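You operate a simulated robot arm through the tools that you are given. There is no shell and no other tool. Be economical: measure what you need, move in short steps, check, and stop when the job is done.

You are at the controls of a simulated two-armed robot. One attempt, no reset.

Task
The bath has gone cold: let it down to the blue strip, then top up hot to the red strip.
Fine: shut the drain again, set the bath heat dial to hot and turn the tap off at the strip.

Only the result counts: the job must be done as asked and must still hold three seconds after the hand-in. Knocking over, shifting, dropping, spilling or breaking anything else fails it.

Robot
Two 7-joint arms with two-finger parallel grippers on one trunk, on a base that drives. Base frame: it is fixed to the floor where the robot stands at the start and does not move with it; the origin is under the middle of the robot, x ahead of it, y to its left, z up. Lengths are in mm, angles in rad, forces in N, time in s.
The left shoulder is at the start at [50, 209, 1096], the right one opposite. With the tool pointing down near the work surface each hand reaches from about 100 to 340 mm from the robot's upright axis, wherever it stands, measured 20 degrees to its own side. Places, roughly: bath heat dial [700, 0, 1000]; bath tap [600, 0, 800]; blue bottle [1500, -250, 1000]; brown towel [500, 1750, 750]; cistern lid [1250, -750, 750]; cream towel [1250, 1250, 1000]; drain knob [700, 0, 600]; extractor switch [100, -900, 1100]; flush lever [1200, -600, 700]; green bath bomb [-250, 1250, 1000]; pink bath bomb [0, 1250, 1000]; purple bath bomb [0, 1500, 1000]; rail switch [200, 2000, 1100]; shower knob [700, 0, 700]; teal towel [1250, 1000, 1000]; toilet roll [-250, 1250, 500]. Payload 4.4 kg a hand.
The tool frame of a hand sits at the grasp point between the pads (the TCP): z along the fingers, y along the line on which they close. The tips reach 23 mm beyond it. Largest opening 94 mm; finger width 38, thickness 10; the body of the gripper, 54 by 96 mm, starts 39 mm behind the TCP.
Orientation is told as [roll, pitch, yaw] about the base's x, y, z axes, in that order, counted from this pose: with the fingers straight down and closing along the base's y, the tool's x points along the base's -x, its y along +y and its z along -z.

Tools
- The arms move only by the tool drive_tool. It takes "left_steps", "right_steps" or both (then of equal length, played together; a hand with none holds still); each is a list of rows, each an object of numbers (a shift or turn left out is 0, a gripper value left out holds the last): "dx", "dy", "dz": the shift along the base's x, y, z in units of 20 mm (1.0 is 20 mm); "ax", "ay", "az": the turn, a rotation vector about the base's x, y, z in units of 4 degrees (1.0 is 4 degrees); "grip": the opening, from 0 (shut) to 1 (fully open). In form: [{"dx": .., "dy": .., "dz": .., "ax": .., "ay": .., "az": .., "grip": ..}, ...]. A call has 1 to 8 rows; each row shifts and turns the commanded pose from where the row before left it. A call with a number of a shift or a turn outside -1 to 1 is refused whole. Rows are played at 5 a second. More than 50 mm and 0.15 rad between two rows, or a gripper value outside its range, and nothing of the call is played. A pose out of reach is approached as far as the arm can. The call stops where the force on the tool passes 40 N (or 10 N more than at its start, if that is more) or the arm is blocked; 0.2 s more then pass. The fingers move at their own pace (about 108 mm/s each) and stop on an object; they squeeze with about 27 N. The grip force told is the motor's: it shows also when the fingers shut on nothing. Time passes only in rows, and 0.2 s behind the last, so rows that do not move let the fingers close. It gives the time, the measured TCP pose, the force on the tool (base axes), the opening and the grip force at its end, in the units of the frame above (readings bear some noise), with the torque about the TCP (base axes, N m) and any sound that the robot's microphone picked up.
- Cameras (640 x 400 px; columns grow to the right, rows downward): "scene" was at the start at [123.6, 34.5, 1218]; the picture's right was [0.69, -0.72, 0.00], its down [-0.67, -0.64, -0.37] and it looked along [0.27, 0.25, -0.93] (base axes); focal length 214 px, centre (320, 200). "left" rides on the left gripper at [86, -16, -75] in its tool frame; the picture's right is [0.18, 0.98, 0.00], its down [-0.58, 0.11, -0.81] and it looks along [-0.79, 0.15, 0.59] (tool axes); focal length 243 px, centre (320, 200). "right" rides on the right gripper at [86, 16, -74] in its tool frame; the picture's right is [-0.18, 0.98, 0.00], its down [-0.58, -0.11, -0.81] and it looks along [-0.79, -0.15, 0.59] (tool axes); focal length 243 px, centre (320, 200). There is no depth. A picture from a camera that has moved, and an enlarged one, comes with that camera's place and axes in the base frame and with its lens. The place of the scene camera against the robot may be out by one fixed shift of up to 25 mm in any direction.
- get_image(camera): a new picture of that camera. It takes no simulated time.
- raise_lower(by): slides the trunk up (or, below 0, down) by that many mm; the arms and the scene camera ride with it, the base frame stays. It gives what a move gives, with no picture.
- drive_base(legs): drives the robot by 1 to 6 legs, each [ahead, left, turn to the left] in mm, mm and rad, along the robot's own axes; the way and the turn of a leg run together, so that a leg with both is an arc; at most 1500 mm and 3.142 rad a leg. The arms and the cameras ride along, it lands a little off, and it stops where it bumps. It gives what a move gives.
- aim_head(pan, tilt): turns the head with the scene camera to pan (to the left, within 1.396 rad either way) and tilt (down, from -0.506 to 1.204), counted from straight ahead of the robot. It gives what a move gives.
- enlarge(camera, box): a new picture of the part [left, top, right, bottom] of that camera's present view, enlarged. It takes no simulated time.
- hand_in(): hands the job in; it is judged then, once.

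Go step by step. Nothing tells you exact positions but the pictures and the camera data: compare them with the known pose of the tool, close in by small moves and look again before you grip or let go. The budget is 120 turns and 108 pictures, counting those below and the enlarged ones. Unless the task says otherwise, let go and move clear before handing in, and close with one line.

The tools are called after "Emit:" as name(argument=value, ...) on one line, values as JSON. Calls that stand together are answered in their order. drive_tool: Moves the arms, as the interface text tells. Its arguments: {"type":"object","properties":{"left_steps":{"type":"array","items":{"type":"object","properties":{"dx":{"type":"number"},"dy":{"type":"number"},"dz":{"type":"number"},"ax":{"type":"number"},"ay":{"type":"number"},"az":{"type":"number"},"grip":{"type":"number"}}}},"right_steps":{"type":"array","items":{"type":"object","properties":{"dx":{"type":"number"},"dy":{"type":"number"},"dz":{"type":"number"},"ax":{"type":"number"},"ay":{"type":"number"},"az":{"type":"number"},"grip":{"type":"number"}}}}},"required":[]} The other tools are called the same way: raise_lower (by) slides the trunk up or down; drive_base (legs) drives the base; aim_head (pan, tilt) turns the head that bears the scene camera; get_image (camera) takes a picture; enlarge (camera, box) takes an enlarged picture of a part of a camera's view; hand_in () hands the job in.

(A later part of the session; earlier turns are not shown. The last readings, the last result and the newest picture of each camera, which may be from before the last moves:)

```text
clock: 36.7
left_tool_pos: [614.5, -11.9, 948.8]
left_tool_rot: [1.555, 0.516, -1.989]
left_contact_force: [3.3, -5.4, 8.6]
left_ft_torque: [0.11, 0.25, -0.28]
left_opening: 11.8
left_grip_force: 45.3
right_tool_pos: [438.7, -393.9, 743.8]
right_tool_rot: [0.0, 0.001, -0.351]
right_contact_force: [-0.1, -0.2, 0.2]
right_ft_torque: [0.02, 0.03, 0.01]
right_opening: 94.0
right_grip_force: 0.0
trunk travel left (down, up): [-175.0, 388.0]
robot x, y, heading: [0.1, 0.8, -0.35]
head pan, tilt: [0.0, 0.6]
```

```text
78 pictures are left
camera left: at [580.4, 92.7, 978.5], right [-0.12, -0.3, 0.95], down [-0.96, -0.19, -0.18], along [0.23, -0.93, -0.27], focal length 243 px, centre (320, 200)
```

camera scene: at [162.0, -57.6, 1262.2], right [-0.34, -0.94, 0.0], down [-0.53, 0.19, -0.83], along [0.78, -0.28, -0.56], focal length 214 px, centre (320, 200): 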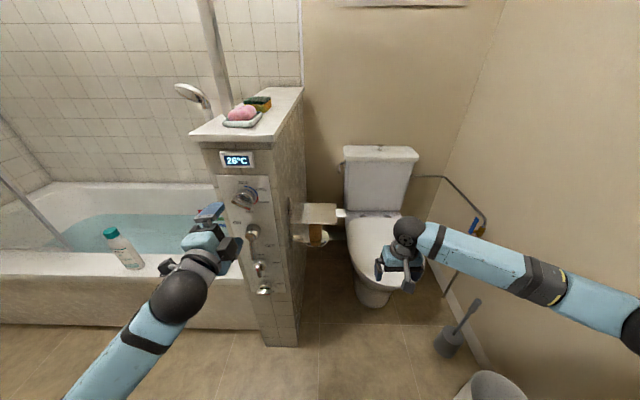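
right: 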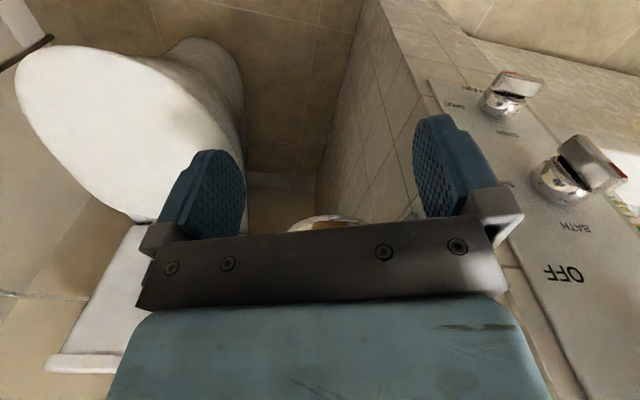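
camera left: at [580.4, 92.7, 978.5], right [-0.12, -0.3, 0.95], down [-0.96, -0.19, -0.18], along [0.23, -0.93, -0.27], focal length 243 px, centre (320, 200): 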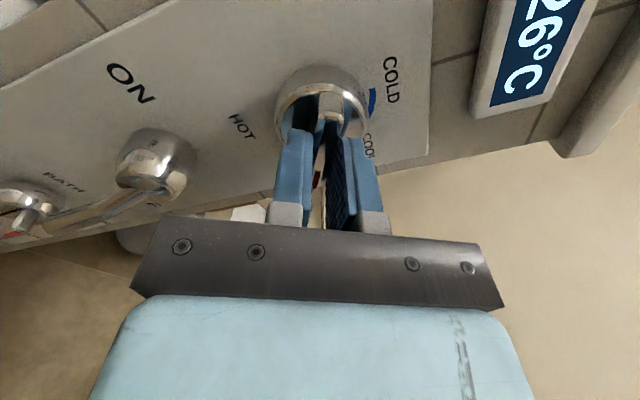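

Now gripping the fin (11.8 mm). Turning clockwise 60° toward HOT.

Emit:
drive_tool(left_steps=[{"ax": 0.92, "ay": -0.39}, {"ax": 0.92, "ay": -0.39}, {"ax": 0.92, "ay": -0.39}, {"ax": 0.92, "ay": -0.39}, {"ax": 0.92, "ay": -0.39}, {"ax": 0.92, "ay": -0.39}, {"ax": 0.92, "ay": -0.39}, {"ax": 0.92, "ay": -0.39}])

Emit:
drive_tool(left_steps=[{"ax": 0.92, "ay": -0.39}, {"ax": 0.92, "ay": -0.39}, {"ax": 0.92, "ay": -0.39}, {"ax": 0.92, "ay": -0.39}, {"ax": 0.92, "ay": -0.39}, {"ax": 0.92, "ay": -0.39}, {"ax": 0.92, "ay": -0.39}])

Emit:
get_image(camera="left")

```text
clock: 38.5
left_tool_pos: [615.7, -11.9, 946.4]
left_tool_rot: [1.53, 1.076, -2.007]
left_contact_force: [-4.3, 7.0, -1.0]
left_ft_torque: [0.48, 1.41, -0.16]
left_opening: 12.1
left_grip_force: 45.2
right_tool_pos: [438.7, -392.4, 744.3]
right_tool_rot: [0.001, 0.0, -0.347]
right_contact_force: [0.1, -0.6, -0.5]
right_ft_torque: [0.01, 0.02, 0.01]
right_opening: 94.0
right_grip_force: 0.0
trunk travel left (down, up): [-175.0, 388.0]
robot x, y, heading: [4.3, 0.8, -0.349]
head pan, tilt: [0.0, 0.6]
```

```text
clock: 40.1
left_tool_pos: [617.5, -10.0, 946.8]
left_tool_rot: [0.416, 1.552, -3.118]
left_contact_force: [-9.7, 19.4, -14.0]
left_ft_torque: [0.41, 1.32, 0.79]
left_opening: 11.9
left_grip_force: 44.8
right_tool_pos: [440.3, -392.2, 744.7]
right_tool_rot: [-0.002, -0.001, -0.347]
right_contact_force: [0.7, -0.5, 0.0]
right_ft_torque: [0.02, 0.01, 0.01]
right_opening: 94.1
right_grip_force: 0.0
trunk travel left (down, up): [-175.0, 388.0]
robot x, y, heading: [-2.2, -0.4, -0.345]
head pan, tilt: [0.0, 0.6]
```

```text
77 pictures are left
camera left: at [555.3, 32.7, 1034.8], right [-0.37, -0.91, 0.19], down [-0.8, 0.21, -0.57], along [0.47, -0.36, -0.8], focal length 243 px, centre (320, 200)
```

left: 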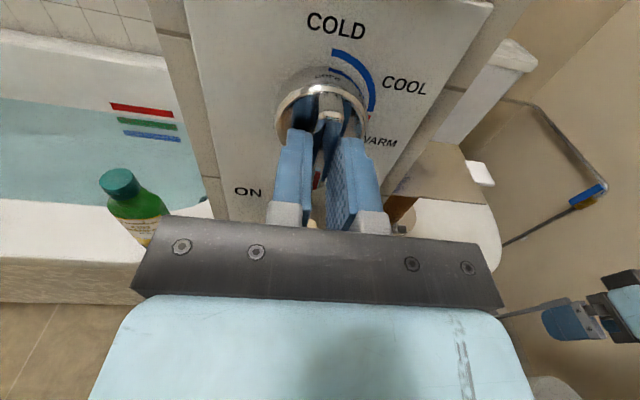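

It appears turned. Release, back off and look.

Emit:
drive_tool(left_steps=[{"grip": 0.6}, {}, {"dx": -0.92, "dy": 0.39}, {"dx": -0.92, "dy": 0.39}, {"dx": -0.92, "dy": 0.39}])

Emit:
enlarge(camera="left", box=[200, 0, 440, 150])

Emit:
enlarge(camera="scene", box=[200, 150, 300, 230])

```text
clock: 41.3
left_tool_pos: [560.8, 10.8, 949.2]
left_tool_rot: [0.446, 1.553, -3.087]
left_contact_force: [0.5, 0.1, -0.1]
left_ft_torque: [-0.02, -0.01, 0.02]
left_opening: 56.2
left_grip_force: 0.1
right_tool_pos: [440.1, -393.8, 744.4]
right_tool_rot: [0.0, -0.001, -0.347]
right_contact_force: [0.6, 0.6, -0.2]
right_ft_torque: [-0.02, 0.01, 0.0]
right_opening: 94.1
right_grip_force: 0.0
trunk travel left (down, up): [-175.0, 388.0]
robot x, y, heading: [-0.4, 0.1, -0.352]
head pan, tilt: [0.0, 0.6]
```

```text
2.67 times, centred on (320, 75) of left
camera zoom: at [499.0, 54.4, 1035.7], right [-0.37, -0.91, 0.19], down [-0.8, 0.21, -0.57], along [0.48, -0.36, -0.8], focal length 647 px, centre (320, 533)
```

zoom: 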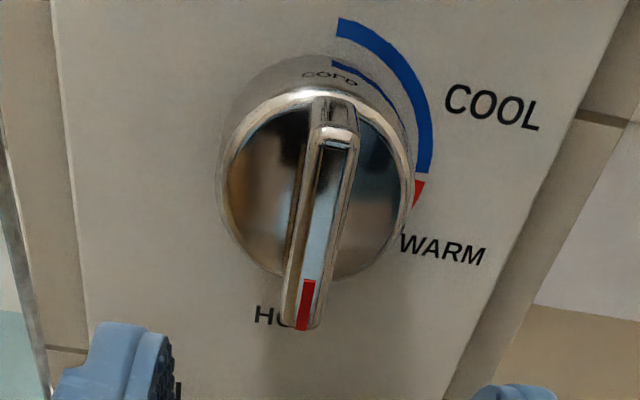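

```text
5.00 times, centred on (250, 190) of scene
camera zoom: at [161.8, -57.4, 1262.3], right [-0.34, -0.94, 0.0], down [-0.53, 0.19, -0.83], along [0.78, -0.28, -0.56], focal length 1072 px, centre (670, 250)
```

zoom: 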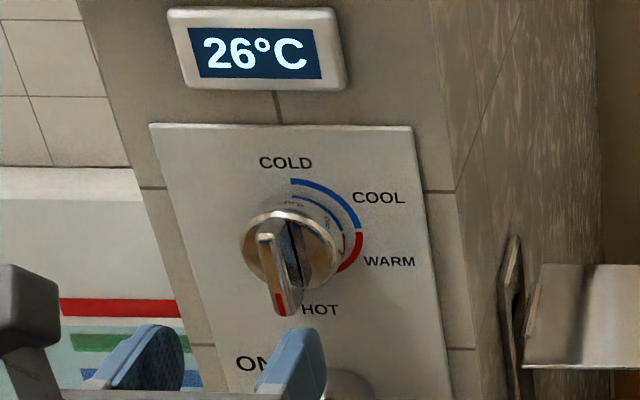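

Dial now points at HOT. Next the drain knob: I'll back away, lower the trunk 150 mm and roll the hand to +90° for the horizontal fin.

Emit:
drive_tool(left_steps=[{"dx": -0.92, "dy": 0.39}, {"dx": -0.92, "dy": 0.39}, {"ax": -0.92, "ay": 0.39}, {"ax": -0.92, "ay": 0.39}, {"ax": -0.92, "ay": 0.39}, {"ax": -0.92, "ay": 0.39}, {"ax": -0.92, "ay": 0.39}, {"ax": -0.92, "ay": 0.39}])

Emit:
raise_lower(by=-150)

Emit:
drive_tool(left_steps=[{"dz": -0.9, "ax": -0.92, "ay": 0.39}, {"dz": -0.9, "ax": -0.92, "ay": 0.39}, {"dz": -0.9, "ax": -0.92, "ay": 0.39}, {"dz": -0.9, "ax": -0.92, "ay": 0.39}, {"dz": -0.9, "ax": -0.92, "ay": 0.39}, {"dz": -0.9, "ax": -0.92, "ay": 0.39}, {"dz": -0.9, "ax": -0.92, "ay": 0.39}, {"dz": -0.9, "ax": -0.92, "ay": 0.39}])

Emit:
drive_tool(left_steps=[{"dz": -0.6, "ax": -0.92, "ay": 0.39}, {"dz": -0.6, "ax": -0.92, "ay": 0.39}, {"dz": -0.6, "ax": -0.92, "ay": 0.39}, {"dz": -0.6, "ax": -0.92, "ay": 0.39}, {"dz": -0.6, "ax": -0.92, "ay": 0.39}, {"dz": -0.6, "ax": -0.92, "ay": 0.39}, {"dz": -0.6, "ax": -0.92, "ay": 0.39}, {"dz": -0.6, "ax": -0.92, "ay": 0.39}])

Emit:
get_image(camera="left")

Emit:
get_image(camera="scene")

```text
clock: 43.1
left_tool_pos: [523.9, 27.1, 948.8]
left_tool_rot: [1.529, 1.144, -2.012]
left_contact_force: [-0.1, -0.3, -0.4]
left_ft_torque: [-0.01, -0.02, 0.0]
left_opening: 56.5
left_grip_force: 0.0
right_tool_pos: [439.9, -393.1, 744.9]
right_tool_rot: [0.0, -0.001, -0.346]
right_contact_force: [0.8, 0.7, -0.2]
right_ft_torque: [0.03, -0.02, 0.01]
right_opening: 93.7
right_grip_force: 0.1
trunk travel left (down, up): [-175.0, 388.0]
robot x, y, heading: [-0.3, 1.2, -0.351]
head pan, tilt: [0.0, 0.6]
```

```text
clock: 44.8
left_tool_pos: [524.6, 26.7, 798.2]
left_tool_rot: [1.528, 1.144, -2.01]
left_contact_force: [1.1, -0.3, 0.4]
left_ft_torque: [-0.01, 0.02, -0.01]
left_opening: 56.2
left_grip_force: 0.0
right_tool_pos: [439.9, -394.3, 594.9]
right_tool_rot: [0.0, -0.001, -0.349]
right_contact_force: [-0.2, 0.3, 0.2]
right_ft_torque: [0.0, 0.0, 0.0]
right_opening: 94.0
right_grip_force: 0.1
trunk travel left (down, up): [-25.0, 538.0]
robot x, y, heading: [-1.1, -0.6, -0.347]
head pan, tilt: [0.0, 0.6]
```

```text
clock: 46.6
left_tool_pos: [524.3, 26.8, 653.1]
left_tool_rot: [1.552, 0.585, -1.993]
left_contact_force: [0.4, 1.2, -0.5]
left_ft_torque: [0.0, 0.01, -0.04]
left_opening: 56.7
left_grip_force: 0.1
right_tool_pos: [438.9, -394.2, 593.8]
right_tool_rot: [0.0, 0.0, -0.348]
right_contact_force: [-0.4, 0.4, 0.3]
right_ft_torque: [-0.02, -0.03, -0.01]
right_opening: 93.9
right_grip_force: 0.0
trunk travel left (down, up): [-25.0, 538.0]
robot x, y, heading: [2.1, -0.2, -0.346]
head pan, tilt: [0.0, 0.6]
```

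```text
clock: 48.6
left_tool_pos: [544.9, 44.4, 582.0]
left_tool_rot: [1.615, 0.099, -1.979]
left_contact_force: [-0.2, -0.2, -0.1]
left_ft_torque: [0.01, 0.0, 0.01]
left_opening: 56.4
left_grip_force: 0.0
right_tool_pos: [437.1, -396.8, 593.6]
right_tool_rot: [0.007, -0.001, -0.349]
right_contact_force: [-0.5, 0.1, 0.1]
right_ft_torque: [0.01, 0.02, -0.01]
right_opening: 93.8
right_grip_force: 0.2
trunk travel left (down, up): [-25.0, 538.0]
robot x, y, heading: [0.8, 1.4, -0.349]
head pan, tilt: [0.0, 0.6]
stopped in row 8 (left hand): the arm was blocked; the commanded pose is now the measured one
```

```text
74 pictures are left
camera left: at [511.8, 154.5, 572.2], right [-0.01, 0.1, 1.0], down [-0.98, -0.22, 0.02], along [0.22, -0.97, 0.09], focal length 243 px, centre (320, 200)
```

left: 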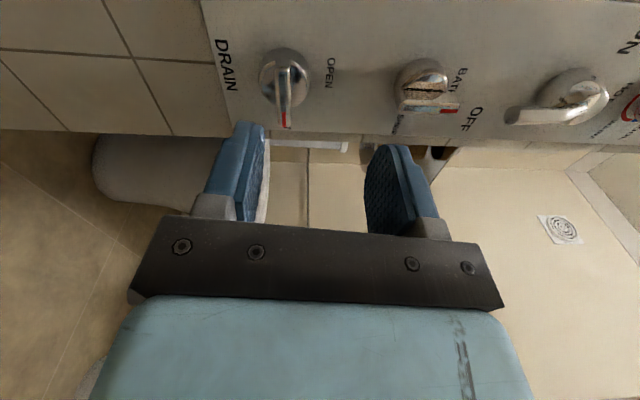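

```text
73 pictures are left
camera scene: at [157.0, -64.7, 1112.5], right [-0.34, -0.94, -0.01], down [-0.53, 0.2, -0.83], along [0.78, -0.28, -0.56], focal length 214 px, centre (320, 200)
```

scene: 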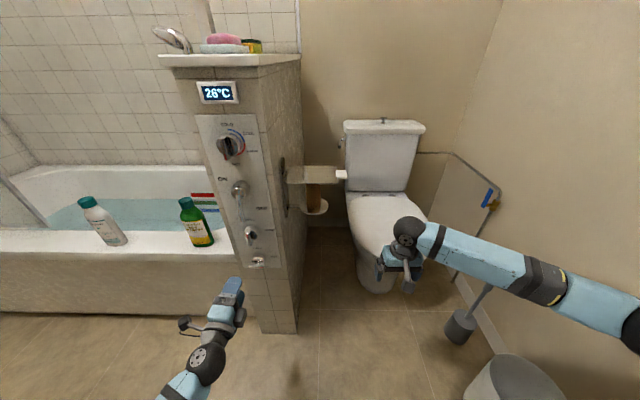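

Drain fin is at about (634,-14,560). The arm blocked near z=580 without tool contact, probably the elbow low against something; I'll raise the trunk and reach down instead.

Emit:
raise_lower(by=130)

Emit:
drive_tool(left_steps=[{"dx": -0.3, "dy": -0.4, "dz": -0.9}, {"dx": -0.3, "dy": -0.4, "dz": -0.9}, {"dx": -0.3, "dy": -0.4, "dz": -0.9}, {"dz": -0.9}, {"dz": -0.9}, {"dz": -0.9}, {"dz": -0.9}, {"dz": -0.9}])

Emit:
get_image(camera="left")

Emit:
get_image(camera="scene")

```text
clock: 50.2
left_tool_pos: [546.4, 46.6, 703.7]
left_tool_rot: [1.603, 0.087, -1.98]
left_contact_force: [0.6, -0.2, 0.7]
left_ft_torque: [-0.03, -0.05, 0.01]
left_opening: 56.4
left_grip_force: 0.0
right_tool_pos: [440.3, -394.4, 724.0]
right_tool_rot: [-0.001, 0.001, -0.347]
right_contact_force: [0.0, 0.4, 0.1]
right_ft_torque: [0.02, -0.01, 0.01]
right_opening: 94.2
right_grip_force: 0.0
trunk travel left (down, up): [-155.0, 408.0]
robot x, y, heading: [-3.2, -3.1, -0.351]
head pan, tilt: [0.0, 0.6]
```

```text
clock: 51.6
left_tool_pos: [514.1, 7.5, 708.7]
left_tool_rot: [1.774, 0.008, -2.001]
left_contact_force: [0.0, -0.7, 0.2]
left_ft_torque: [-0.01, 0.01, -0.03]
left_opening: 56.4
left_grip_force: 0.0
right_tool_pos: [433.1, -393.7, 731.6]
right_tool_rot: [0.008, -0.014, -0.348]
right_contact_force: [0.7, -0.2, 1.1]
right_ft_torque: [0.0, 0.01, 0.01]
right_opening: 94.1
right_grip_force: 0.0
trunk travel left (down, up): [-155.0, 408.0]
robot x, y, heading: [0.7, -0.8, -0.35]
head pan, tilt: [0.0, 0.6]
stopped in row 6 (left hand): the arm was blocked; the commanded pose is now the measured one
```

```text
72 pictures are left
camera left: at [486.5, 114.0, 678.5], right [-0.11, 0.24, 0.96], down [-0.98, -0.19, -0.06], along [0.17, -0.95, 0.26], focal length 243 px, centre (320, 200)
```

left: 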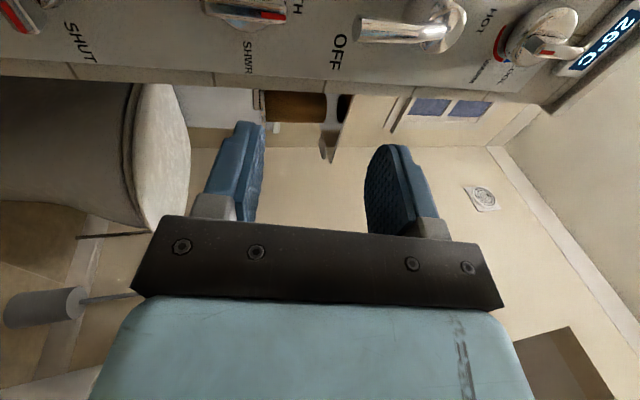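

```text
71 pictures are left
camera scene: at [148.1, -58.8, 1245.4], right [-0.34, -0.94, -0.01], down [-0.52, 0.19, -0.83], along [0.78, -0.28, -0.55], focal length 214 px, centre (320, 200)
```

scene: 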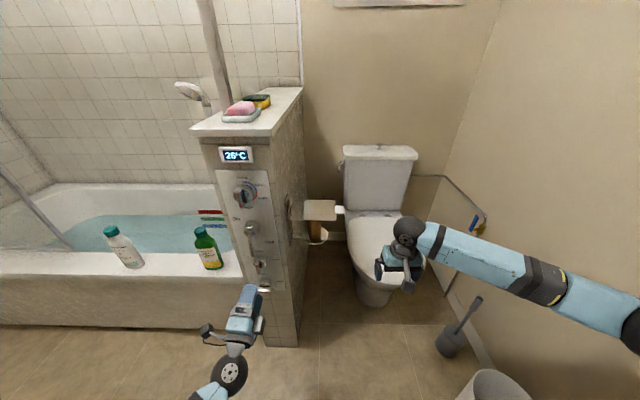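

The elbow seems to press on the robot's own body when the hand is this close in. I'll drive back 150 mm so the arm is more extended, then reach forward.

Emit:
drive_base(legs=[[-150, 0, 0]])

Emit:
drive_tool(left_steps=[{"dx": 0.92, "dy": -0.39, "dz": -0.3}, {"dx": 0.92, "dy": -0.39, "dz": -0.3}, {"dx": 0.92, "dy": -0.39, "dz": -0.3}, {"dx": 0.92, "dy": -0.39, "dz": -0.3}, {"dx": 0.5, "dy": -0.2, "dz": -0.8}, {"dz": -0.9}])

Emit:
get_image(camera="left")

Emit:
get_image(camera="scene")

```text
clock: 53.0
left_tool_pos: [375.9, 57.9, 708.9]
left_tool_rot: [1.776, 0.012, -2.0]
left_contact_force: [-1.4, -1.0, 0.4]
left_ft_torque: [-0.01, 0.03, -0.03]
left_opening: 56.5
left_grip_force: 0.1
right_tool_pos: [294.6, -344.0, 729.8]
right_tool_rot: [0.005, -0.012, -0.346]
right_contact_force: [-0.2, -0.1, 0.2]
right_ft_torque: [-0.01, -0.01, 0.03]
right_opening: 94.1
right_grip_force: 0.0
trunk travel left (down, up): [-155.0, 408.0]
robot x, y, heading: [-142.9, 53.5, -0.347]
head pan, tilt: [0.0, 0.6]
```

```text
clock: 54.4
left_tool_pos: [464.7, 23.2, 641.4]
left_tool_rot: [1.766, 0.003, -2.002]
left_contact_force: [-0.6, -0.4, 0.2]
left_ft_torque: [0.0, -0.01, 0.06]
left_opening: 56.3
left_grip_force: 0.0
right_tool_pos: [300.2, -341.7, 723.4]
right_tool_rot: [-0.001, -0.001, -0.346]
right_contact_force: [-0.7, 0.3, 0.4]
right_ft_torque: [0.03, -0.04, 0.0]
right_opening: 94.3
right_grip_force: 0.2
trunk travel left (down, up): [-155.0, 408.0]
robot x, y, heading: [-138.6, 48.4, -0.346]
head pan, tilt: [0.0, 0.6]
```

```text
70 pictures are left
camera left: at [436.0, 130.4, 612.3], right [-0.1, 0.24, 0.96], down [-0.98, -0.19, -0.05], along [0.17, -0.95, 0.26], focal length 243 px, centre (320, 200)
```

left: 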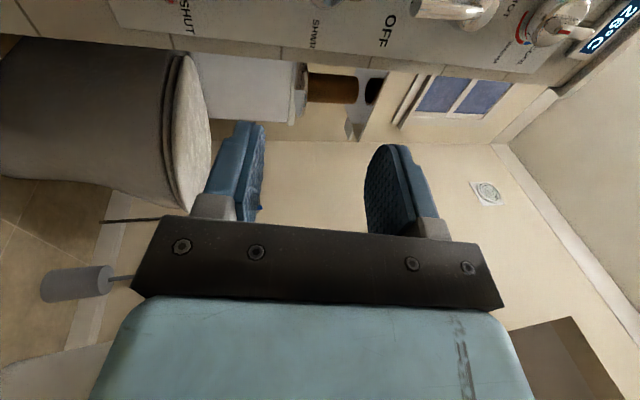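

```text
69 pictures are left
camera scene: at [22.4, -6.8, 1242.2], right [-0.34, -0.94, 0.0], down [-0.53, 0.19, -0.83], along [0.78, -0.28, -0.56], focal length 214 px, centre (320, 200)
```

scene: 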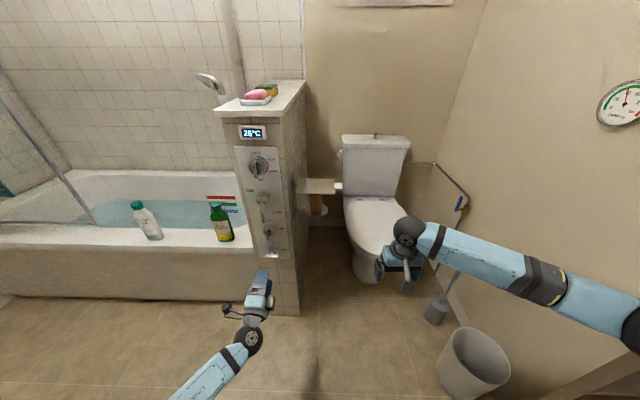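

Hand is free now. Correct the 11° upward tilt and move to a standoff in front of the drain knob.

Emit:
drive_tool(left_steps=[{"ax": 0.36, "ay": 0.86, "dz": -0.8, "dx": 0.6}, {"ax": 0.36, "ay": 0.86, "dz": -0.8, "dx": 0.7}, {"ax": 0.36, "ay": 0.86, "dz": -0.8, "dx": 0.7}, {"dx": 0.8, "dy": -0.2, "dz": -0.8}, {"dx": 0.8, "dy": -0.2, "dz": -0.8}, {"dx": 0.7, "dy": -0.1}])

Emit:
get_image(camera="left")

```text
clock: 55.8
left_tool_pos: [550.6, 12.3, 562.6]
left_tool_rot: [1.57, -0.004, -2.0]
left_contact_force: [-0.9, 0.6, -0.4]
left_ft_torque: [0.02, 0.02, 0.0]
left_opening: 56.3
left_grip_force: 0.0
right_tool_pos: [300.2, -342.9, 723.9]
right_tool_rot: [0.0, 0.0, -0.347]
right_contact_force: [0.7, 0.8, -0.7]
right_ft_torque: [-0.02, 0.0, 0.0]
right_opening: 94.3
right_grip_force: 0.0
trunk travel left (down, up): [-155.0, 408.0]
robot x, y, heading: [-138.3, 51.9, -0.344]
head pan, tilt: [0.0, 0.6]
```

```text
68 pictures are left
camera left: at [517.3, 122.2, 546.5], right [0.08, 0.17, 0.98], down [-0.97, -0.19, 0.11], along [0.21, -0.97, 0.15], focal length 243 px, centre (320, 200)
```

left: 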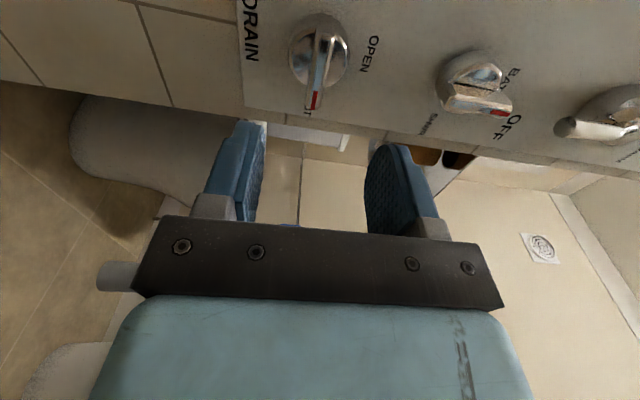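

Well aligned with the drain fin at z≈561. Advance to the grip depth that worked at the dial and close.

Emit:
drive_tool(left_steps=[{"dx": 0.92, "dy": -0.32}, {"dx": 0.92, "dy": -0.34}, {"dx": 0.92, "dy": -0.34, "dz": -0.08}, {"dx": 0.46, "dy": -0.19}])

Emit:
get_image(camera="left")

```text
clock: 56.8
left_tool_pos: [615.4, -11.0, 561.3]
left_tool_rot: [1.572, -0.003, -1.998]
left_contact_force: [0.2, 0.2, -0.1]
left_ft_torque: [0.01, -0.03, 0.02]
left_opening: 56.2
left_grip_force: 0.1
right_tool_pos: [300.2, -342.3, 724.5]
right_tool_rot: [-0.001, 0.001, -0.347]
right_contact_force: [0.1, 0.4, 1.7]
right_ft_torque: [-0.02, -0.01, 0.0]
right_opening: 94.1
right_grip_force: 0.1
trunk travel left (down, up): [-155.0, 408.0]
robot x, y, heading: [-141.3, 51.0, -0.347]
head pan, tilt: [0.0, 0.6]
```

```text
67 pictures are left
camera left: at [582.2, 98.0, 544.8], right [0.08, 0.17, 0.98], down [-0.97, -0.19, 0.11], along [0.21, -0.97, 0.15], focal length 243 px, centre (320, 200)
```

left: 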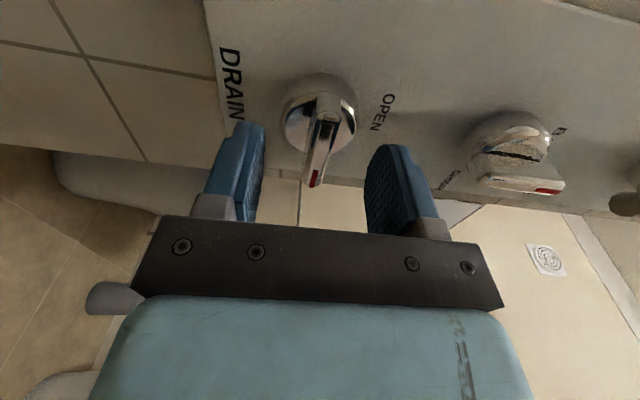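

Fin is centred. Close and turn counter-clockwise 90° to OPEN.

Emit:
drive_tool(left_steps=[{"dx": 0.15, "dy": -0.06, "grip": 0.2}, {"grip": 0}, {}, {}])

Emit:
drive_tool(left_steps=[{"ax": -0.92, "ay": 0.39}, {"ax": -0.92, "ay": 0.39}, {"ax": -0.92, "ay": 0.39}, {"ax": -0.92, "ay": 0.39}, {"ax": -0.92, "ay": 0.39}, {"ax": -0.92, "ay": 0.39}, {"ax": -0.92, "ay": 0.39}, {"ax": -0.92, "ay": 0.39}])

Emit:
drive_tool(left_steps=[{"ax": -0.92, "ay": 0.39}, {"ax": -0.92, "ay": 0.39}, {"ax": -0.92, "ay": 0.39}, {"ax": -0.92, "ay": 0.39}, {"ax": -0.92, "ay": 0.39}, {"ax": -0.92, "ay": 0.39}, {"ax": -0.92, "ay": 0.39}, {"ax": -0.92, "ay": 0.39}])

Emit:
get_image(camera="scene")

Emit:
enlarge(camera="scene", box=[180, 180, 270, 250])

```text
clock: 57.8
left_tool_pos: [616.8, -12.1, 559.8]
left_tool_rot: [1.57, -0.005, -2.0]
left_contact_force: [-4.2, 1.0, -4.1]
left_ft_torque: [-0.01, -0.03, 0.38]
left_opening: 11.8
left_grip_force: 45.6
right_tool_pos: [301.2, -341.9, 725.2]
right_tool_rot: [-0.001, 0.001, -0.349]
right_contact_force: [0.0, -0.2, -0.4]
right_ft_torque: [0.02, -0.03, -0.02]
right_opening: 94.0
right_grip_force: 0.1
trunk travel left (down, up): [-155.0, 408.0]
robot x, y, heading: [-140.7, 50.1, -0.344]
head pan, tilt: [0.0, 0.6]
```

```text
clock: 59.6
left_tool_pos: [616.7, -10.3, 560.3]
left_tool_rot: [1.587, -0.563, -2.004]
left_contact_force: [-12.0, 6.9, -3.9]
left_ft_torque: [-0.37, -0.95, -0.57]
left_opening: 11.9
left_grip_force: 45.0
right_tool_pos: [300.1, -342.6, 725.6]
right_tool_rot: [-0.001, 0.001, -0.346]
right_contact_force: [-0.3, 1.0, 0.1]
right_ft_torque: [-0.01, 0.0, 0.0]
right_opening: 94.0
right_grip_force: 0.1
trunk travel left (down, up): [-155.0, 408.0]
robot x, y, heading: [-138.9, 52.2, -0.35]
head pan, tilt: [0.0, 0.6]
```

```text
clock: 61.4
left_tool_pos: [618.3, -11.1, 562.1]
left_tool_rot: [1.631, -1.122, -2.037]
left_contact_force: [-12.4, 11.7, 0.0]
left_ft_torque: [-0.43, -1.16, 0.15]
left_opening: 11.9
left_grip_force: 44.9
right_tool_pos: [300.2, -343.2, 724.8]
right_tool_rot: [0.0, -0.002, -0.347]
right_contact_force: [0.1, 0.1, -0.1]
right_ft_torque: [0.02, 0.04, -0.02]
right_opening: 94.1
right_grip_force: 0.1
trunk travel left (down, up): [-155.0, 408.0]
robot x, y, heading: [-139.3, 48.6, -0.347]
head pan, tilt: [0.0, 0.6]
```

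```text
66 pictures are left
camera scene: at [21.6, -6.2, 1242.4], right [-0.34, -0.94, 0.0], down [-0.53, 0.19, -0.83], along [0.78, -0.28, -0.56], focal length 214 px, centre (320, 200)
```

scene: 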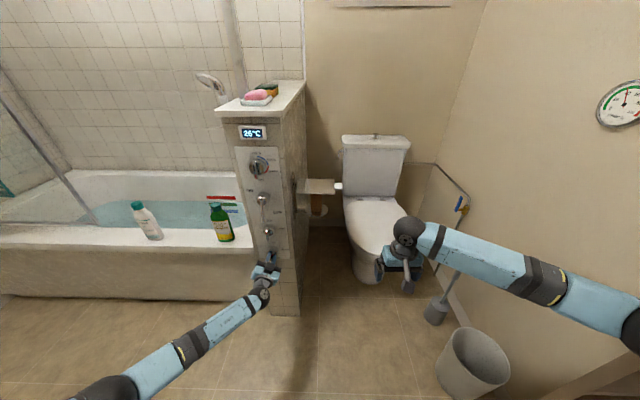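

```text
5.71 times, centred on (225, 215) of scene
camera zoom: at [21.6, -6.2, 1242.4], right [-0.34, -0.94, 0.0], down [-0.53, 0.19, -0.83], along [0.78, -0.28, -0.56], focal length 1226 px, centre (863, 114)
```

zoom: 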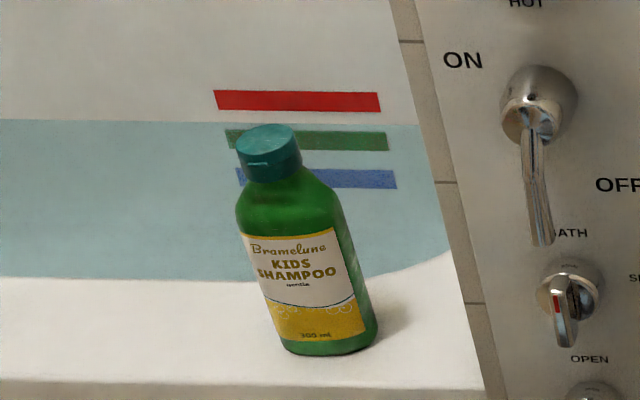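

Level is between red and green; the strips are readable behind the bottle. Finish opening and watch.

Emit:
drive_tool(left_steps=[{"ax": -0.92, "ay": 0.39}, {"ax": -0.92, "ay": 0.39}, {"ax": -0.92, "ay": 0.39}, {"ax": -0.92, "ay": 0.39}, {"ax": -0.92, "ay": 0.39}, {"ax": -0.92, "ay": 0.39}])

Emit:
enlarge(camera="scene", box=[180, 180, 270, 250])

Emit:
get_image(camera="left")

```text
clock: 62.8
left_tool_pos: [618.4, -9.9, 561.9]
left_tool_rot: [2.324, -1.526, -2.722]
left_contact_force: [0.3, 16.8, 3.1]
left_ft_torque: [-0.4, -1.21, 0.77]
left_opening: 12.2
left_grip_force: 44.8
right_tool_pos: [299.7, -341.8, 724.0]
right_tool_rot: [0.001, -0.003, -0.347]
right_contact_force: [0.0, -1.4, -0.2]
right_ft_torque: [-0.04, -0.01, 0.01]
right_opening: 93.8
right_grip_force: 0.0
trunk travel left (down, up): [-155.0, 408.0]
robot x, y, heading: [-137.7, 50.5, -0.347]
head pan, tilt: [0.0, 0.6]
```

```text
5.71 times, centred on (225, 215) of scene
camera zoom: at [21.9, -6.0, 1242.4], right [-0.34, -0.94, 0.0], down [-0.53, 0.19, -0.83], along [0.78, -0.28, -0.56], focal length 1226 px, centre (863, 114)
```

zoom: 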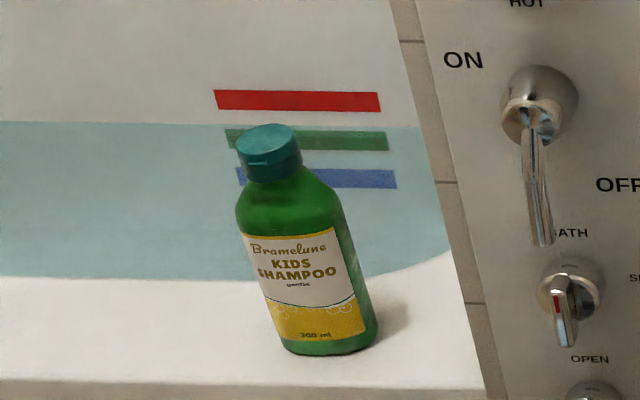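

```text
63 pictures are left
camera left: at [546.3, 4.4, 473.0], right [0.39, 0.91, -0.15], down [-0.72, 0.4, 0.56], along [0.57, -0.11, 0.81], focal length 243 px, centre (320, 200)
```

left: 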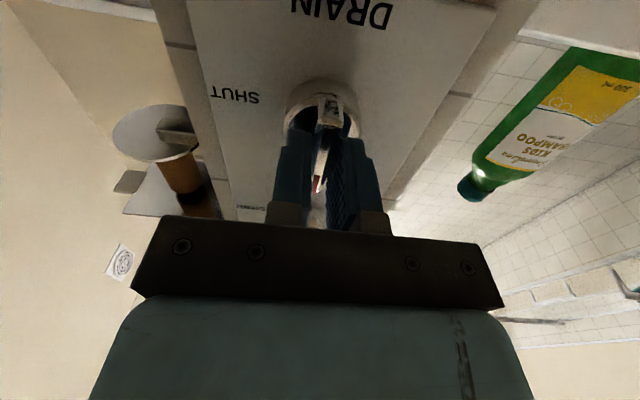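

The level is falling slowly. Keep holding and wait.

Emit:
drive_tool(left_steps=[{}, {}, {}, {}, {}, {}, {}, {}])

Emit:
drive_tool(left_steps=[{}, {}, {}, {}, {}, {}, {}, {}])

Emit:
enlarge(camera="scene", box=[180, 180, 270, 250])

```text
clock: 64.6
left_tool_pos: [617.9, -11.3, 561.8]
left_tool_rot: [2.316, -1.528, -2.713]
left_contact_force: [15.6, 21.8, 9.5]
left_ft_torque: [0.21, 0.37, 1.02]
left_opening: 11.8
left_grip_force: 45.1
right_tool_pos: [300.1, -341.7, 723.8]
right_tool_rot: [-0.001, -0.002, -0.346]
right_contact_force: [0.1, 0.2, -0.3]
right_ft_torque: [0.0, -0.04, 0.01]
right_opening: 93.9
right_grip_force: 0.0
trunk travel left (down, up): [-155.0, 408.0]
robot x, y, heading: [-139.2, 48.8, -0.346]
head pan, tilt: [0.0, 0.6]
```

```text
clock: 66.4
left_tool_pos: [617.8, -10.5, 561.4]
left_tool_rot: [2.312, -1.529, -2.713]
left_contact_force: [21.6, 20.9, 9.9]
left_ft_torque: [-0.16, -0.57, 1.01]
left_opening: 12.0
left_grip_force: 45.2
right_tool_pos: [299.9, -342.4, 724.6]
right_tool_rot: [-0.002, -0.002, -0.346]
right_contact_force: [-0.4, -0.6, -0.2]
right_ft_torque: [0.0, 0.03, 0.02]
right_opening: 94.0
right_grip_force: 0.0
trunk travel left (down, up): [-155.0, 408.0]
robot x, y, heading: [-140.4, 51.3, -0.348]
head pan, tilt: [0.0, 0.6]
```

```text
5.71 times, centred on (225, 215) of scene
camera zoom: at [22.0, -5.8, 1242.4], right [-0.34, -0.94, 0.0], down [-0.53, 0.19, -0.83], along [0.78, -0.28, -0.56], focal length 1226 px, centre (863, 114)
```

zoom: 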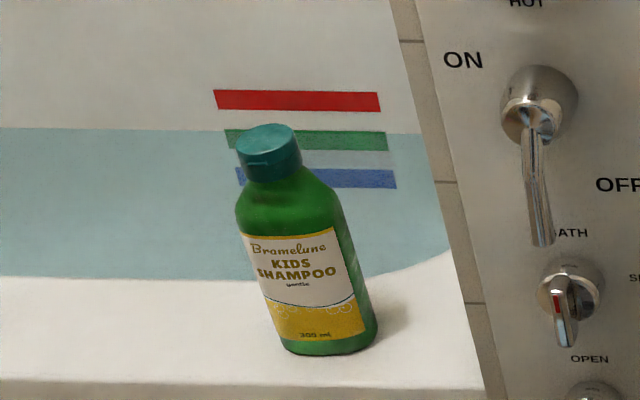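

Falling at about 1.8 px/s; blue's middle is about 48 px lower. Waiting about 18 s.

Emit:
drive_tool(left_steps=[{}, {}, {}, {}, {}, {}, {}, {}])

Emit:
drive_tool(left_steps=[{}, {}, {}, {}, {}, {}, {}, {}])

Emit:
drive_tool(left_steps=[{}, {}, {}, {}, {}, {}, {}, {}])

Emit:
drive_tool(left_steps=[{}, {}, {}, {}, {}, {}, {}, {}])

Emit:
drive_tool(left_steps=[{}, {}, {}, {}, {}, {}, {}, {}])

Emit:
drive_tool(left_steps=[{}, {}, {}, {}, {}, {}, {}, {}])

Emit:
enlarge(camera="scene", box=[180, 180, 270, 250])

```text
clock: 68.2
left_tool_pos: [617.8, -10.3, 561.3]
left_tool_rot: [2.313, -1.527, -2.714]
left_contact_force: [24.2, 20.3, 12.2]
left_ft_torque: [-0.03, -0.17, 1.01]
left_opening: 12.1
left_grip_force: 45.2
right_tool_pos: [299.6, -341.2, 724.6]
right_tool_rot: [-0.002, 0.0, -0.348]
right_contact_force: [-1.0, 0.0, 0.0]
right_ft_torque: [0.04, -0.02, -0.01]
right_opening: 94.1
right_grip_force: 0.1
trunk travel left (down, up): [-155.0, 408.0]
robot x, y, heading: [-137.3, 52.1, -0.347]
head pan, tilt: [0.0, 0.6]
```

```text
clock: 70.0
left_tool_pos: [618.1, -10.3, 561.4]
left_tool_rot: [2.312, -1.528, -2.714]
left_contact_force: [24.2, 20.1, 10.5]
left_ft_torque: [-0.04, -0.24, 1.03]
left_opening: 12.1
left_grip_force: 45.0
right_tool_pos: [299.9, -342.2, 725.0]
right_tool_rot: [-0.002, -0.001, -0.347]
right_contact_force: [0.0, 0.6, -0.3]
right_ft_torque: [-0.02, -0.02, 0.03]
right_opening: 94.2
right_grip_force: 0.0
trunk travel left (down, up): [-155.0, 408.0]
robot x, y, heading: [-136.5, 50.4, -0.348]
head pan, tilt: [0.0, 0.6]
```

```text
clock: 71.8
left_tool_pos: [617.5, -9.8, 561.9]
left_tool_rot: [2.313, -1.527, -2.712]
left_contact_force: [23.4, 21.6, 11.0]
left_ft_torque: [-0.06, -0.25, 0.98]
left_opening: 12.1
left_grip_force: 45.0
right_tool_pos: [299.3, -341.9, 724.4]
right_tool_rot: [-0.001, -0.002, -0.347]
right_contact_force: [-0.5, 0.5, -0.6]
right_ft_torque: [-0.01, -0.01, -0.02]
right_opening: 93.8
right_grip_force: 0.0
trunk travel left (down, up): [-155.0, 408.0]
robot x, y, heading: [-141.7, 51.0, -0.347]
head pan, tilt: [0.0, 0.6]
```

```text
clock: 73.6
left_tool_pos: [618.1, -10.8, 561.6]
left_tool_rot: [2.311, -1.528, -2.712]
left_contact_force: [22.8, 20.9, 11.7]
left_ft_torque: [-0.04, -0.22, 1.02]
left_opening: 12.1
left_grip_force: 44.8
right_tool_pos: [299.1, -342.8, 725.1]
right_tool_rot: [-0.002, -0.001, -0.347]
right_contact_force: [0.0, 0.3, 0.4]
right_ft_torque: [-0.01, -0.01, 0.02]
right_opening: 93.8
right_grip_force: 0.1
trunk travel left (down, up): [-155.0, 408.0]
robot x, y, heading: [-142.6, 52.5, -0.35]
head pan, tilt: [0.0, 0.6]
```

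```text
clock: 75.4
left_tool_pos: [617.5, -10.0, 561.5]
left_tool_rot: [2.311, -1.527, -2.711]
left_contact_force: [22.1, 21.5, 11.7]
left_ft_torque: [-0.07, -0.22, 1.0]
left_opening: 12.4
left_grip_force: 45.6
right_tool_pos: [299.8, -342.5, 724.4]
right_tool_rot: [-0.001, 0.0, -0.346]
right_contact_force: [0.1, -0.5, -0.1]
right_ft_torque: [0.01, 0.05, 0.0]
right_opening: 94.2
right_grip_force: 0.0
trunk travel left (down, up): [-155.0, 408.0]
robot x, y, heading: [-140.7, 52.4, -0.348]
head pan, tilt: [0.0, 0.6]
```

```text
clock: 77.2
left_tool_pos: [617.4, -10.6, 561.8]
left_tool_rot: [2.31, -1.526, -2.711]
left_contact_force: [21.4, 20.8, 10.8]
left_ft_torque: [-0.08, -0.21, 1.01]
left_opening: 12.2
left_grip_force: 45.2
right_tool_pos: [299.9, -341.8, 725.5]
right_tool_rot: [-0.001, -0.002, -0.347]
right_contact_force: [0.0, 0.2, 0.6]
right_ft_torque: [-0.02, 0.03, -0.02]
right_opening: 94.0
right_grip_force: 0.1
trunk travel left (down, up): [-155.0, 408.0]
robot x, y, heading: [-138.2, 54.7, -0.346]
head pan, tilt: [0.0, 0.6]
```

```text
5.71 times, centred on (225, 215) of scene
camera zoom: at [21.9, -5.8, 1242.4], right [-0.34, -0.94, 0.0], down [-0.53, 0.19, -0.83], along [0.78, -0.28, -0.56], focal length 1226 px, centre (863, 114)
```

zoom: 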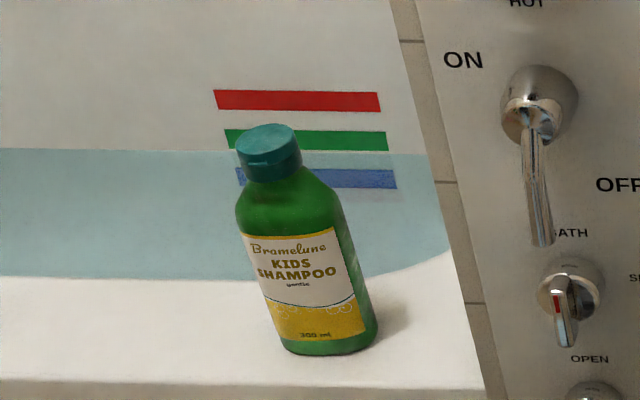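

Level at 152 px, target 178 (about 2 px/s). Wait 7 s more and check.

Emit:
drive_tool(left_steps=[{}, {}, {}, {}, {}, {}, {}, {}])

Emit:
drive_tool(left_steps=[{}, {}, {}, {}, {}, {}, {}, {}])

Emit:
drive_tool(left_steps=[{}, {}, {}, {}, {}, {}, {}, {}])

Emit:
drive_tool(left_steps=[{}, {}, {}, {}, {}, {}, {}, {}])

Emit:
enlarge(camera="scene", box=[200, 190, 250, 230])

```text
clock: 79.0
left_tool_pos: [618.5, -9.8, 561.3]
left_tool_rot: [2.308, -1.528, -2.711]
left_contact_force: [20.3, 21.3, 11.1]
left_ft_torque: [-0.05, -0.23, 1.03]
left_opening: 12.1
left_grip_force: 44.3
right_tool_pos: [300.9, -341.9, 725.2]
right_tool_rot: [-0.001, -0.002, -0.349]
right_contact_force: [0.8, -0.1, 0.2]
right_ft_torque: [0.01, 0.01, 0.04]
right_opening: 93.8
right_grip_force: 0.1
trunk travel left (down, up): [-155.0, 408.0]
robot x, y, heading: [-139.7, 52.5, -0.348]
head pan, tilt: [0.0, 0.6]
```

```text
clock: 80.8
left_tool_pos: [618.1, -9.0, 561.6]
left_tool_rot: [2.307, -1.527, -2.705]
left_contact_force: [19.6, 22.4, 11.1]
left_ft_torque: [-0.02, -0.15, 1.05]
left_opening: 12.2
left_grip_force: 45.4
right_tool_pos: [299.4, -341.3, 724.8]
right_tool_rot: [-0.002, -0.002, -0.348]
right_contact_force: [-0.2, 0.0, 0.0]
right_ft_torque: [0.01, -0.01, -0.01]
right_opening: 93.9
right_grip_force: 0.0
trunk travel left (down, up): [-155.0, 408.0]
robot x, y, heading: [-139.5, 50.0, -0.348]
head pan, tilt: [0.0, 0.6]
```

```text
clock: 82.6
left_tool_pos: [618.6, -10.9, 560.6]
left_tool_rot: [2.308, -1.529, -2.706]
left_contact_force: [20.6, 22.3, 11.2]
left_ft_torque: [-0.06, -0.23, 1.05]
left_opening: 12.3
left_grip_force: 44.9
right_tool_pos: [299.7, -342.6, 724.1]
right_tool_rot: [-0.002, -0.001, -0.348]
right_contact_force: [-1.7, -0.2, -1.0]
right_ft_torque: [-0.01, 0.01, -0.02]
right_opening: 94.2
right_grip_force: 0.0
trunk travel left (down, up): [-155.0, 408.0]
robot x, y, heading: [-143.9, 48.6, -0.346]
head pan, tilt: [0.0, 0.6]
```

```text
clock: 84.4
left_tool_pos: [617.3, -11.0, 562.1]
left_tool_rot: [2.305, -1.529, -2.706]
left_contact_force: [19.3, 23.3, 10.4]
left_ft_torque: [-0.05, -0.21, 1.03]
left_opening: 11.9
left_grip_force: 45.1
right_tool_pos: [298.9, -341.6, 724.2]
right_tool_rot: [-0.002, -0.001, -0.347]
right_contact_force: [0.6, 0.0, -0.7]
right_ft_torque: [0.02, 0.0, -0.03]
right_opening: 94.1
right_grip_force: 0.0
trunk travel left (down, up): [-155.0, 408.0]
robot x, y, heading: [-137.2, 52.4, -0.349]
head pan, tilt: [0.0, 0.6]
```

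```text
10.00 times, centred on (225, 210) of scene
camera zoom: at [21.8, -5.7, 1242.4], right [-0.34, -0.94, 0.0], down [-0.53, 0.19, -0.83], along [0.78, -0.28, -0.56], focal length 2145 px, centre (1270, 100)
```

zoom: 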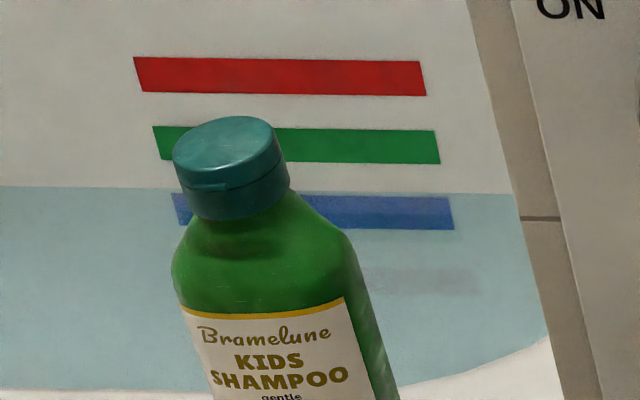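

Line just above the blue strip's top. Wait 3 s more, then start shutting.

Emit:
drive_tool(left_steps=[{}, {}, {}, {}, {}, {}, {}, {}])

Emit:
drive_tool(left_steps=[{}, {}, {}, {}, {}, {}])

Emit:
drive_tool(left_steps=[{"ax": 0.92, "ay": -0.39}, {"ax": 0.92, "ay": -0.39}, {"ax": 0.92, "ay": -0.39}, {"ax": 0.92, "ay": -0.39}, {"ax": 0.92, "ay": -0.39}, {"ax": 0.92, "ay": -0.39}, {"ax": 0.92, "ay": -0.39}, {"ax": 0.92, "ay": -0.39}])

Emit:
enlarge(camera="scene", box=[200, 190, 250, 230])

```text
clock: 86.2
left_tool_pos: [617.8, -11.2, 562.4]
left_tool_rot: [2.302, -1.528, -2.705]
left_contact_force: [18.9, 22.5, 9.9]
left_ft_torque: [-0.03, -0.23, 0.99]
left_opening: 12.1
left_grip_force: 44.9
right_tool_pos: [300.2, -341.9, 725.9]
right_tool_rot: [-0.001, -0.002, -0.346]
right_contact_force: [0.2, 0.9, -0.1]
right_ft_torque: [-0.03, -0.01, 0.0]
right_opening: 93.8
right_grip_force: 0.0
trunk travel left (down, up): [-155.0, 408.0]
robot x, y, heading: [-134.7, 51.1, -0.348]
head pan, tilt: [0.0, 0.6]
```

```text
clock: 87.6
left_tool_pos: [619.0, -11.7, 561.7]
left_tool_rot: [2.304, -1.526, -2.705]
left_contact_force: [19.0, 23.0, 10.2]
left_ft_torque: [-0.07, -0.23, 1.05]
left_opening: 12.1
left_grip_force: 45.3
right_tool_pos: [298.4, -341.7, 725.1]
right_tool_rot: [-0.001, 0.0, -0.347]
right_contact_force: [0.1, -0.4, -1.4]
right_ft_torque: [-0.01, 0.02, -0.02]
right_opening: 94.1
right_grip_force: 0.0
trunk travel left (down, up): [-155.0, 408.0]
robot x, y, heading: [-138.7, 50.2, -0.35]
head pan, tilt: [0.0, 0.6]
```

```text
clock: 89.4
left_tool_pos: [617.4, -12.1, 562.4]
left_tool_rot: [1.613, -0.977, -2.023]
left_contact_force: [9.0, 23.4, 9.1]
left_ft_torque: [0.19, 0.5, 1.54]
left_opening: 11.8
left_grip_force: 44.6
right_tool_pos: [298.6, -342.2, 723.8]
right_tool_rot: [-0.002, -0.002, -0.346]
right_contact_force: [-0.1, 0.2, -0.3]
right_ft_torque: [-0.01, -0.03, 0.01]
right_opening: 93.8
right_grip_force: 0.1
trunk travel left (down, up): [-155.0, 408.0]
robot x, y, heading: [-137.9, 50.6, -0.345]
head pan, tilt: [0.0, 0.6]
```

```text
10.00 times, centred on (225, 210) of scene
camera zoom: at [21.6, -5.8, 1242.4], right [-0.34, -0.94, 0.0], down [-0.53, 0.19, -0.83], along [0.78, -0.28, -0.56], focal length 2145 px, centre (1270, 100)
```

zoom: 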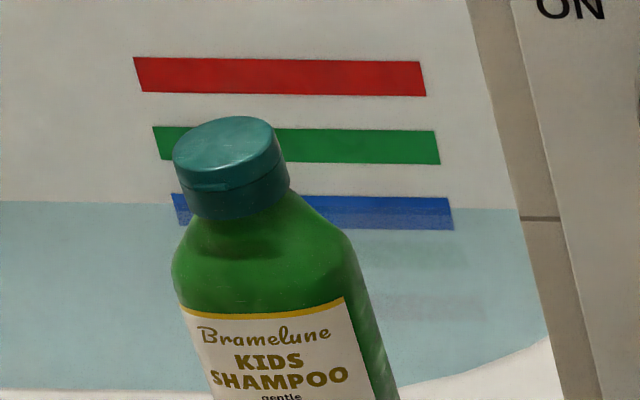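

Line is just above mid-blue. Finish shutting (14 more steps).

Emit:
drive_tool(left_steps=[{"ax": 0.92, "ay": -0.39}, {"ax": 0.92, "ay": -0.39}, {"ax": 0.92, "ay": -0.39}, {"ax": 0.92, "ay": -0.39}, {"ax": 0.92, "ay": -0.39}, {"ax": 0.92, "ay": -0.39}, {"ax": 0.92, "ay": -0.39}, {"ax": 0.92, "ay": -0.39}])

Emit:
drive_tool(left_steps=[{"ax": 0.92, "ay": -0.39}, {"ax": 0.92, "ay": -0.39}, {"ax": 0.92, "ay": -0.39}, {"ax": 0.92, "ay": -0.39}, {"ax": 0.92, "ay": -0.39}, {"ax": 0.92, "ay": -0.39}, {"ax": 0.4, "ay": -0.17}])

Emit:
enlarge(camera="scene", box=[200, 190, 250, 230])

Emit:
get_image(camera="left")

```text
clock: 91.2
left_tool_pos: [617.9, -10.7, 560.2]
left_tool_rot: [1.583, -0.421, -2.001]
left_contact_force: [8.4, 16.8, 3.4]
left_ft_torque: [-0.05, -0.14, 1.41]
left_opening: 11.8
left_grip_force: 44.9
right_tool_pos: [298.4, -342.5, 723.5]
right_tool_rot: [-0.001, -0.001, -0.347]
right_contact_force: [0.1, 0.6, 0.3]
right_ft_torque: [0.02, -0.02, -0.01]
right_opening: 93.7
right_grip_force: 0.0
trunk travel left (down, up): [-155.0, 408.0]
robot x, y, heading: [-142.9, 50.1, -0.342]
head pan, tilt: [0.0, 0.6]
```

```text
clock: 92.8
left_tool_pos: [617.8, -11.3, 560.0]
left_tool_rot: [1.567, 0.024, -2.001]
left_contact_force: [3.6, 10.2, -2.2]
left_ft_torque: [-1.73, 0.72, 0.82]
left_opening: 12.7
left_grip_force: 44.9
right_tool_pos: [299.3, -342.5, 723.6]
right_tool_rot: [-0.001, 0.001, -0.347]
right_contact_force: [0.0, 0.0, -0.4]
right_ft_torque: [-0.01, 0.0, -0.01]
right_opening: 94.0
right_grip_force: 0.1
trunk travel left (down, up): [-155.0, 408.0]
robot x, y, heading: [-137.3, 49.2, -0.348]
head pan, tilt: [0.0, 0.6]
```

```text
10.00 times, centred on (225, 210) of scene
camera zoom: at [22.9, -6.3, 1242.2], right [-0.34, -0.94, 0.0], down [-0.53, 0.19, -0.82], along [0.78, -0.28, -0.57], focal length 2145 px, centre (1270, 100)
```

zoom: 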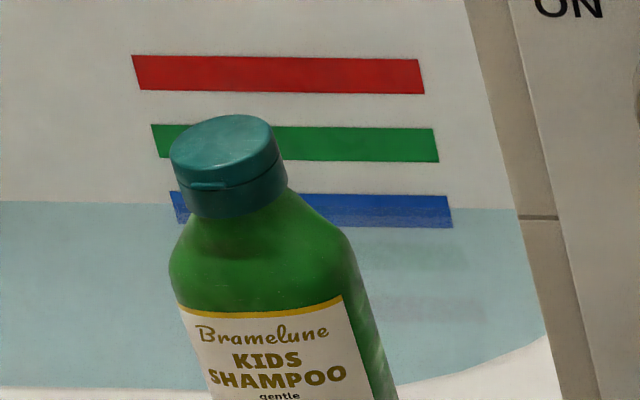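

```text
57 pictures are left
camera left: at [585.1, 97.5, 546.5], right [0.07, 0.14, 0.99], down [-0.98, -0.2, 0.1], along [0.21, -0.97, 0.13], focal length 243 px, centre (320, 200)
```

left: 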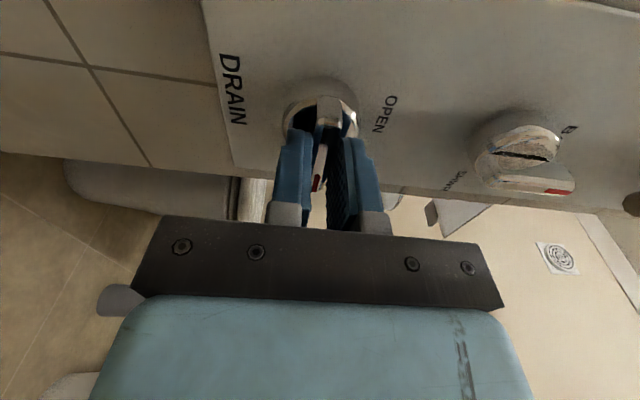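

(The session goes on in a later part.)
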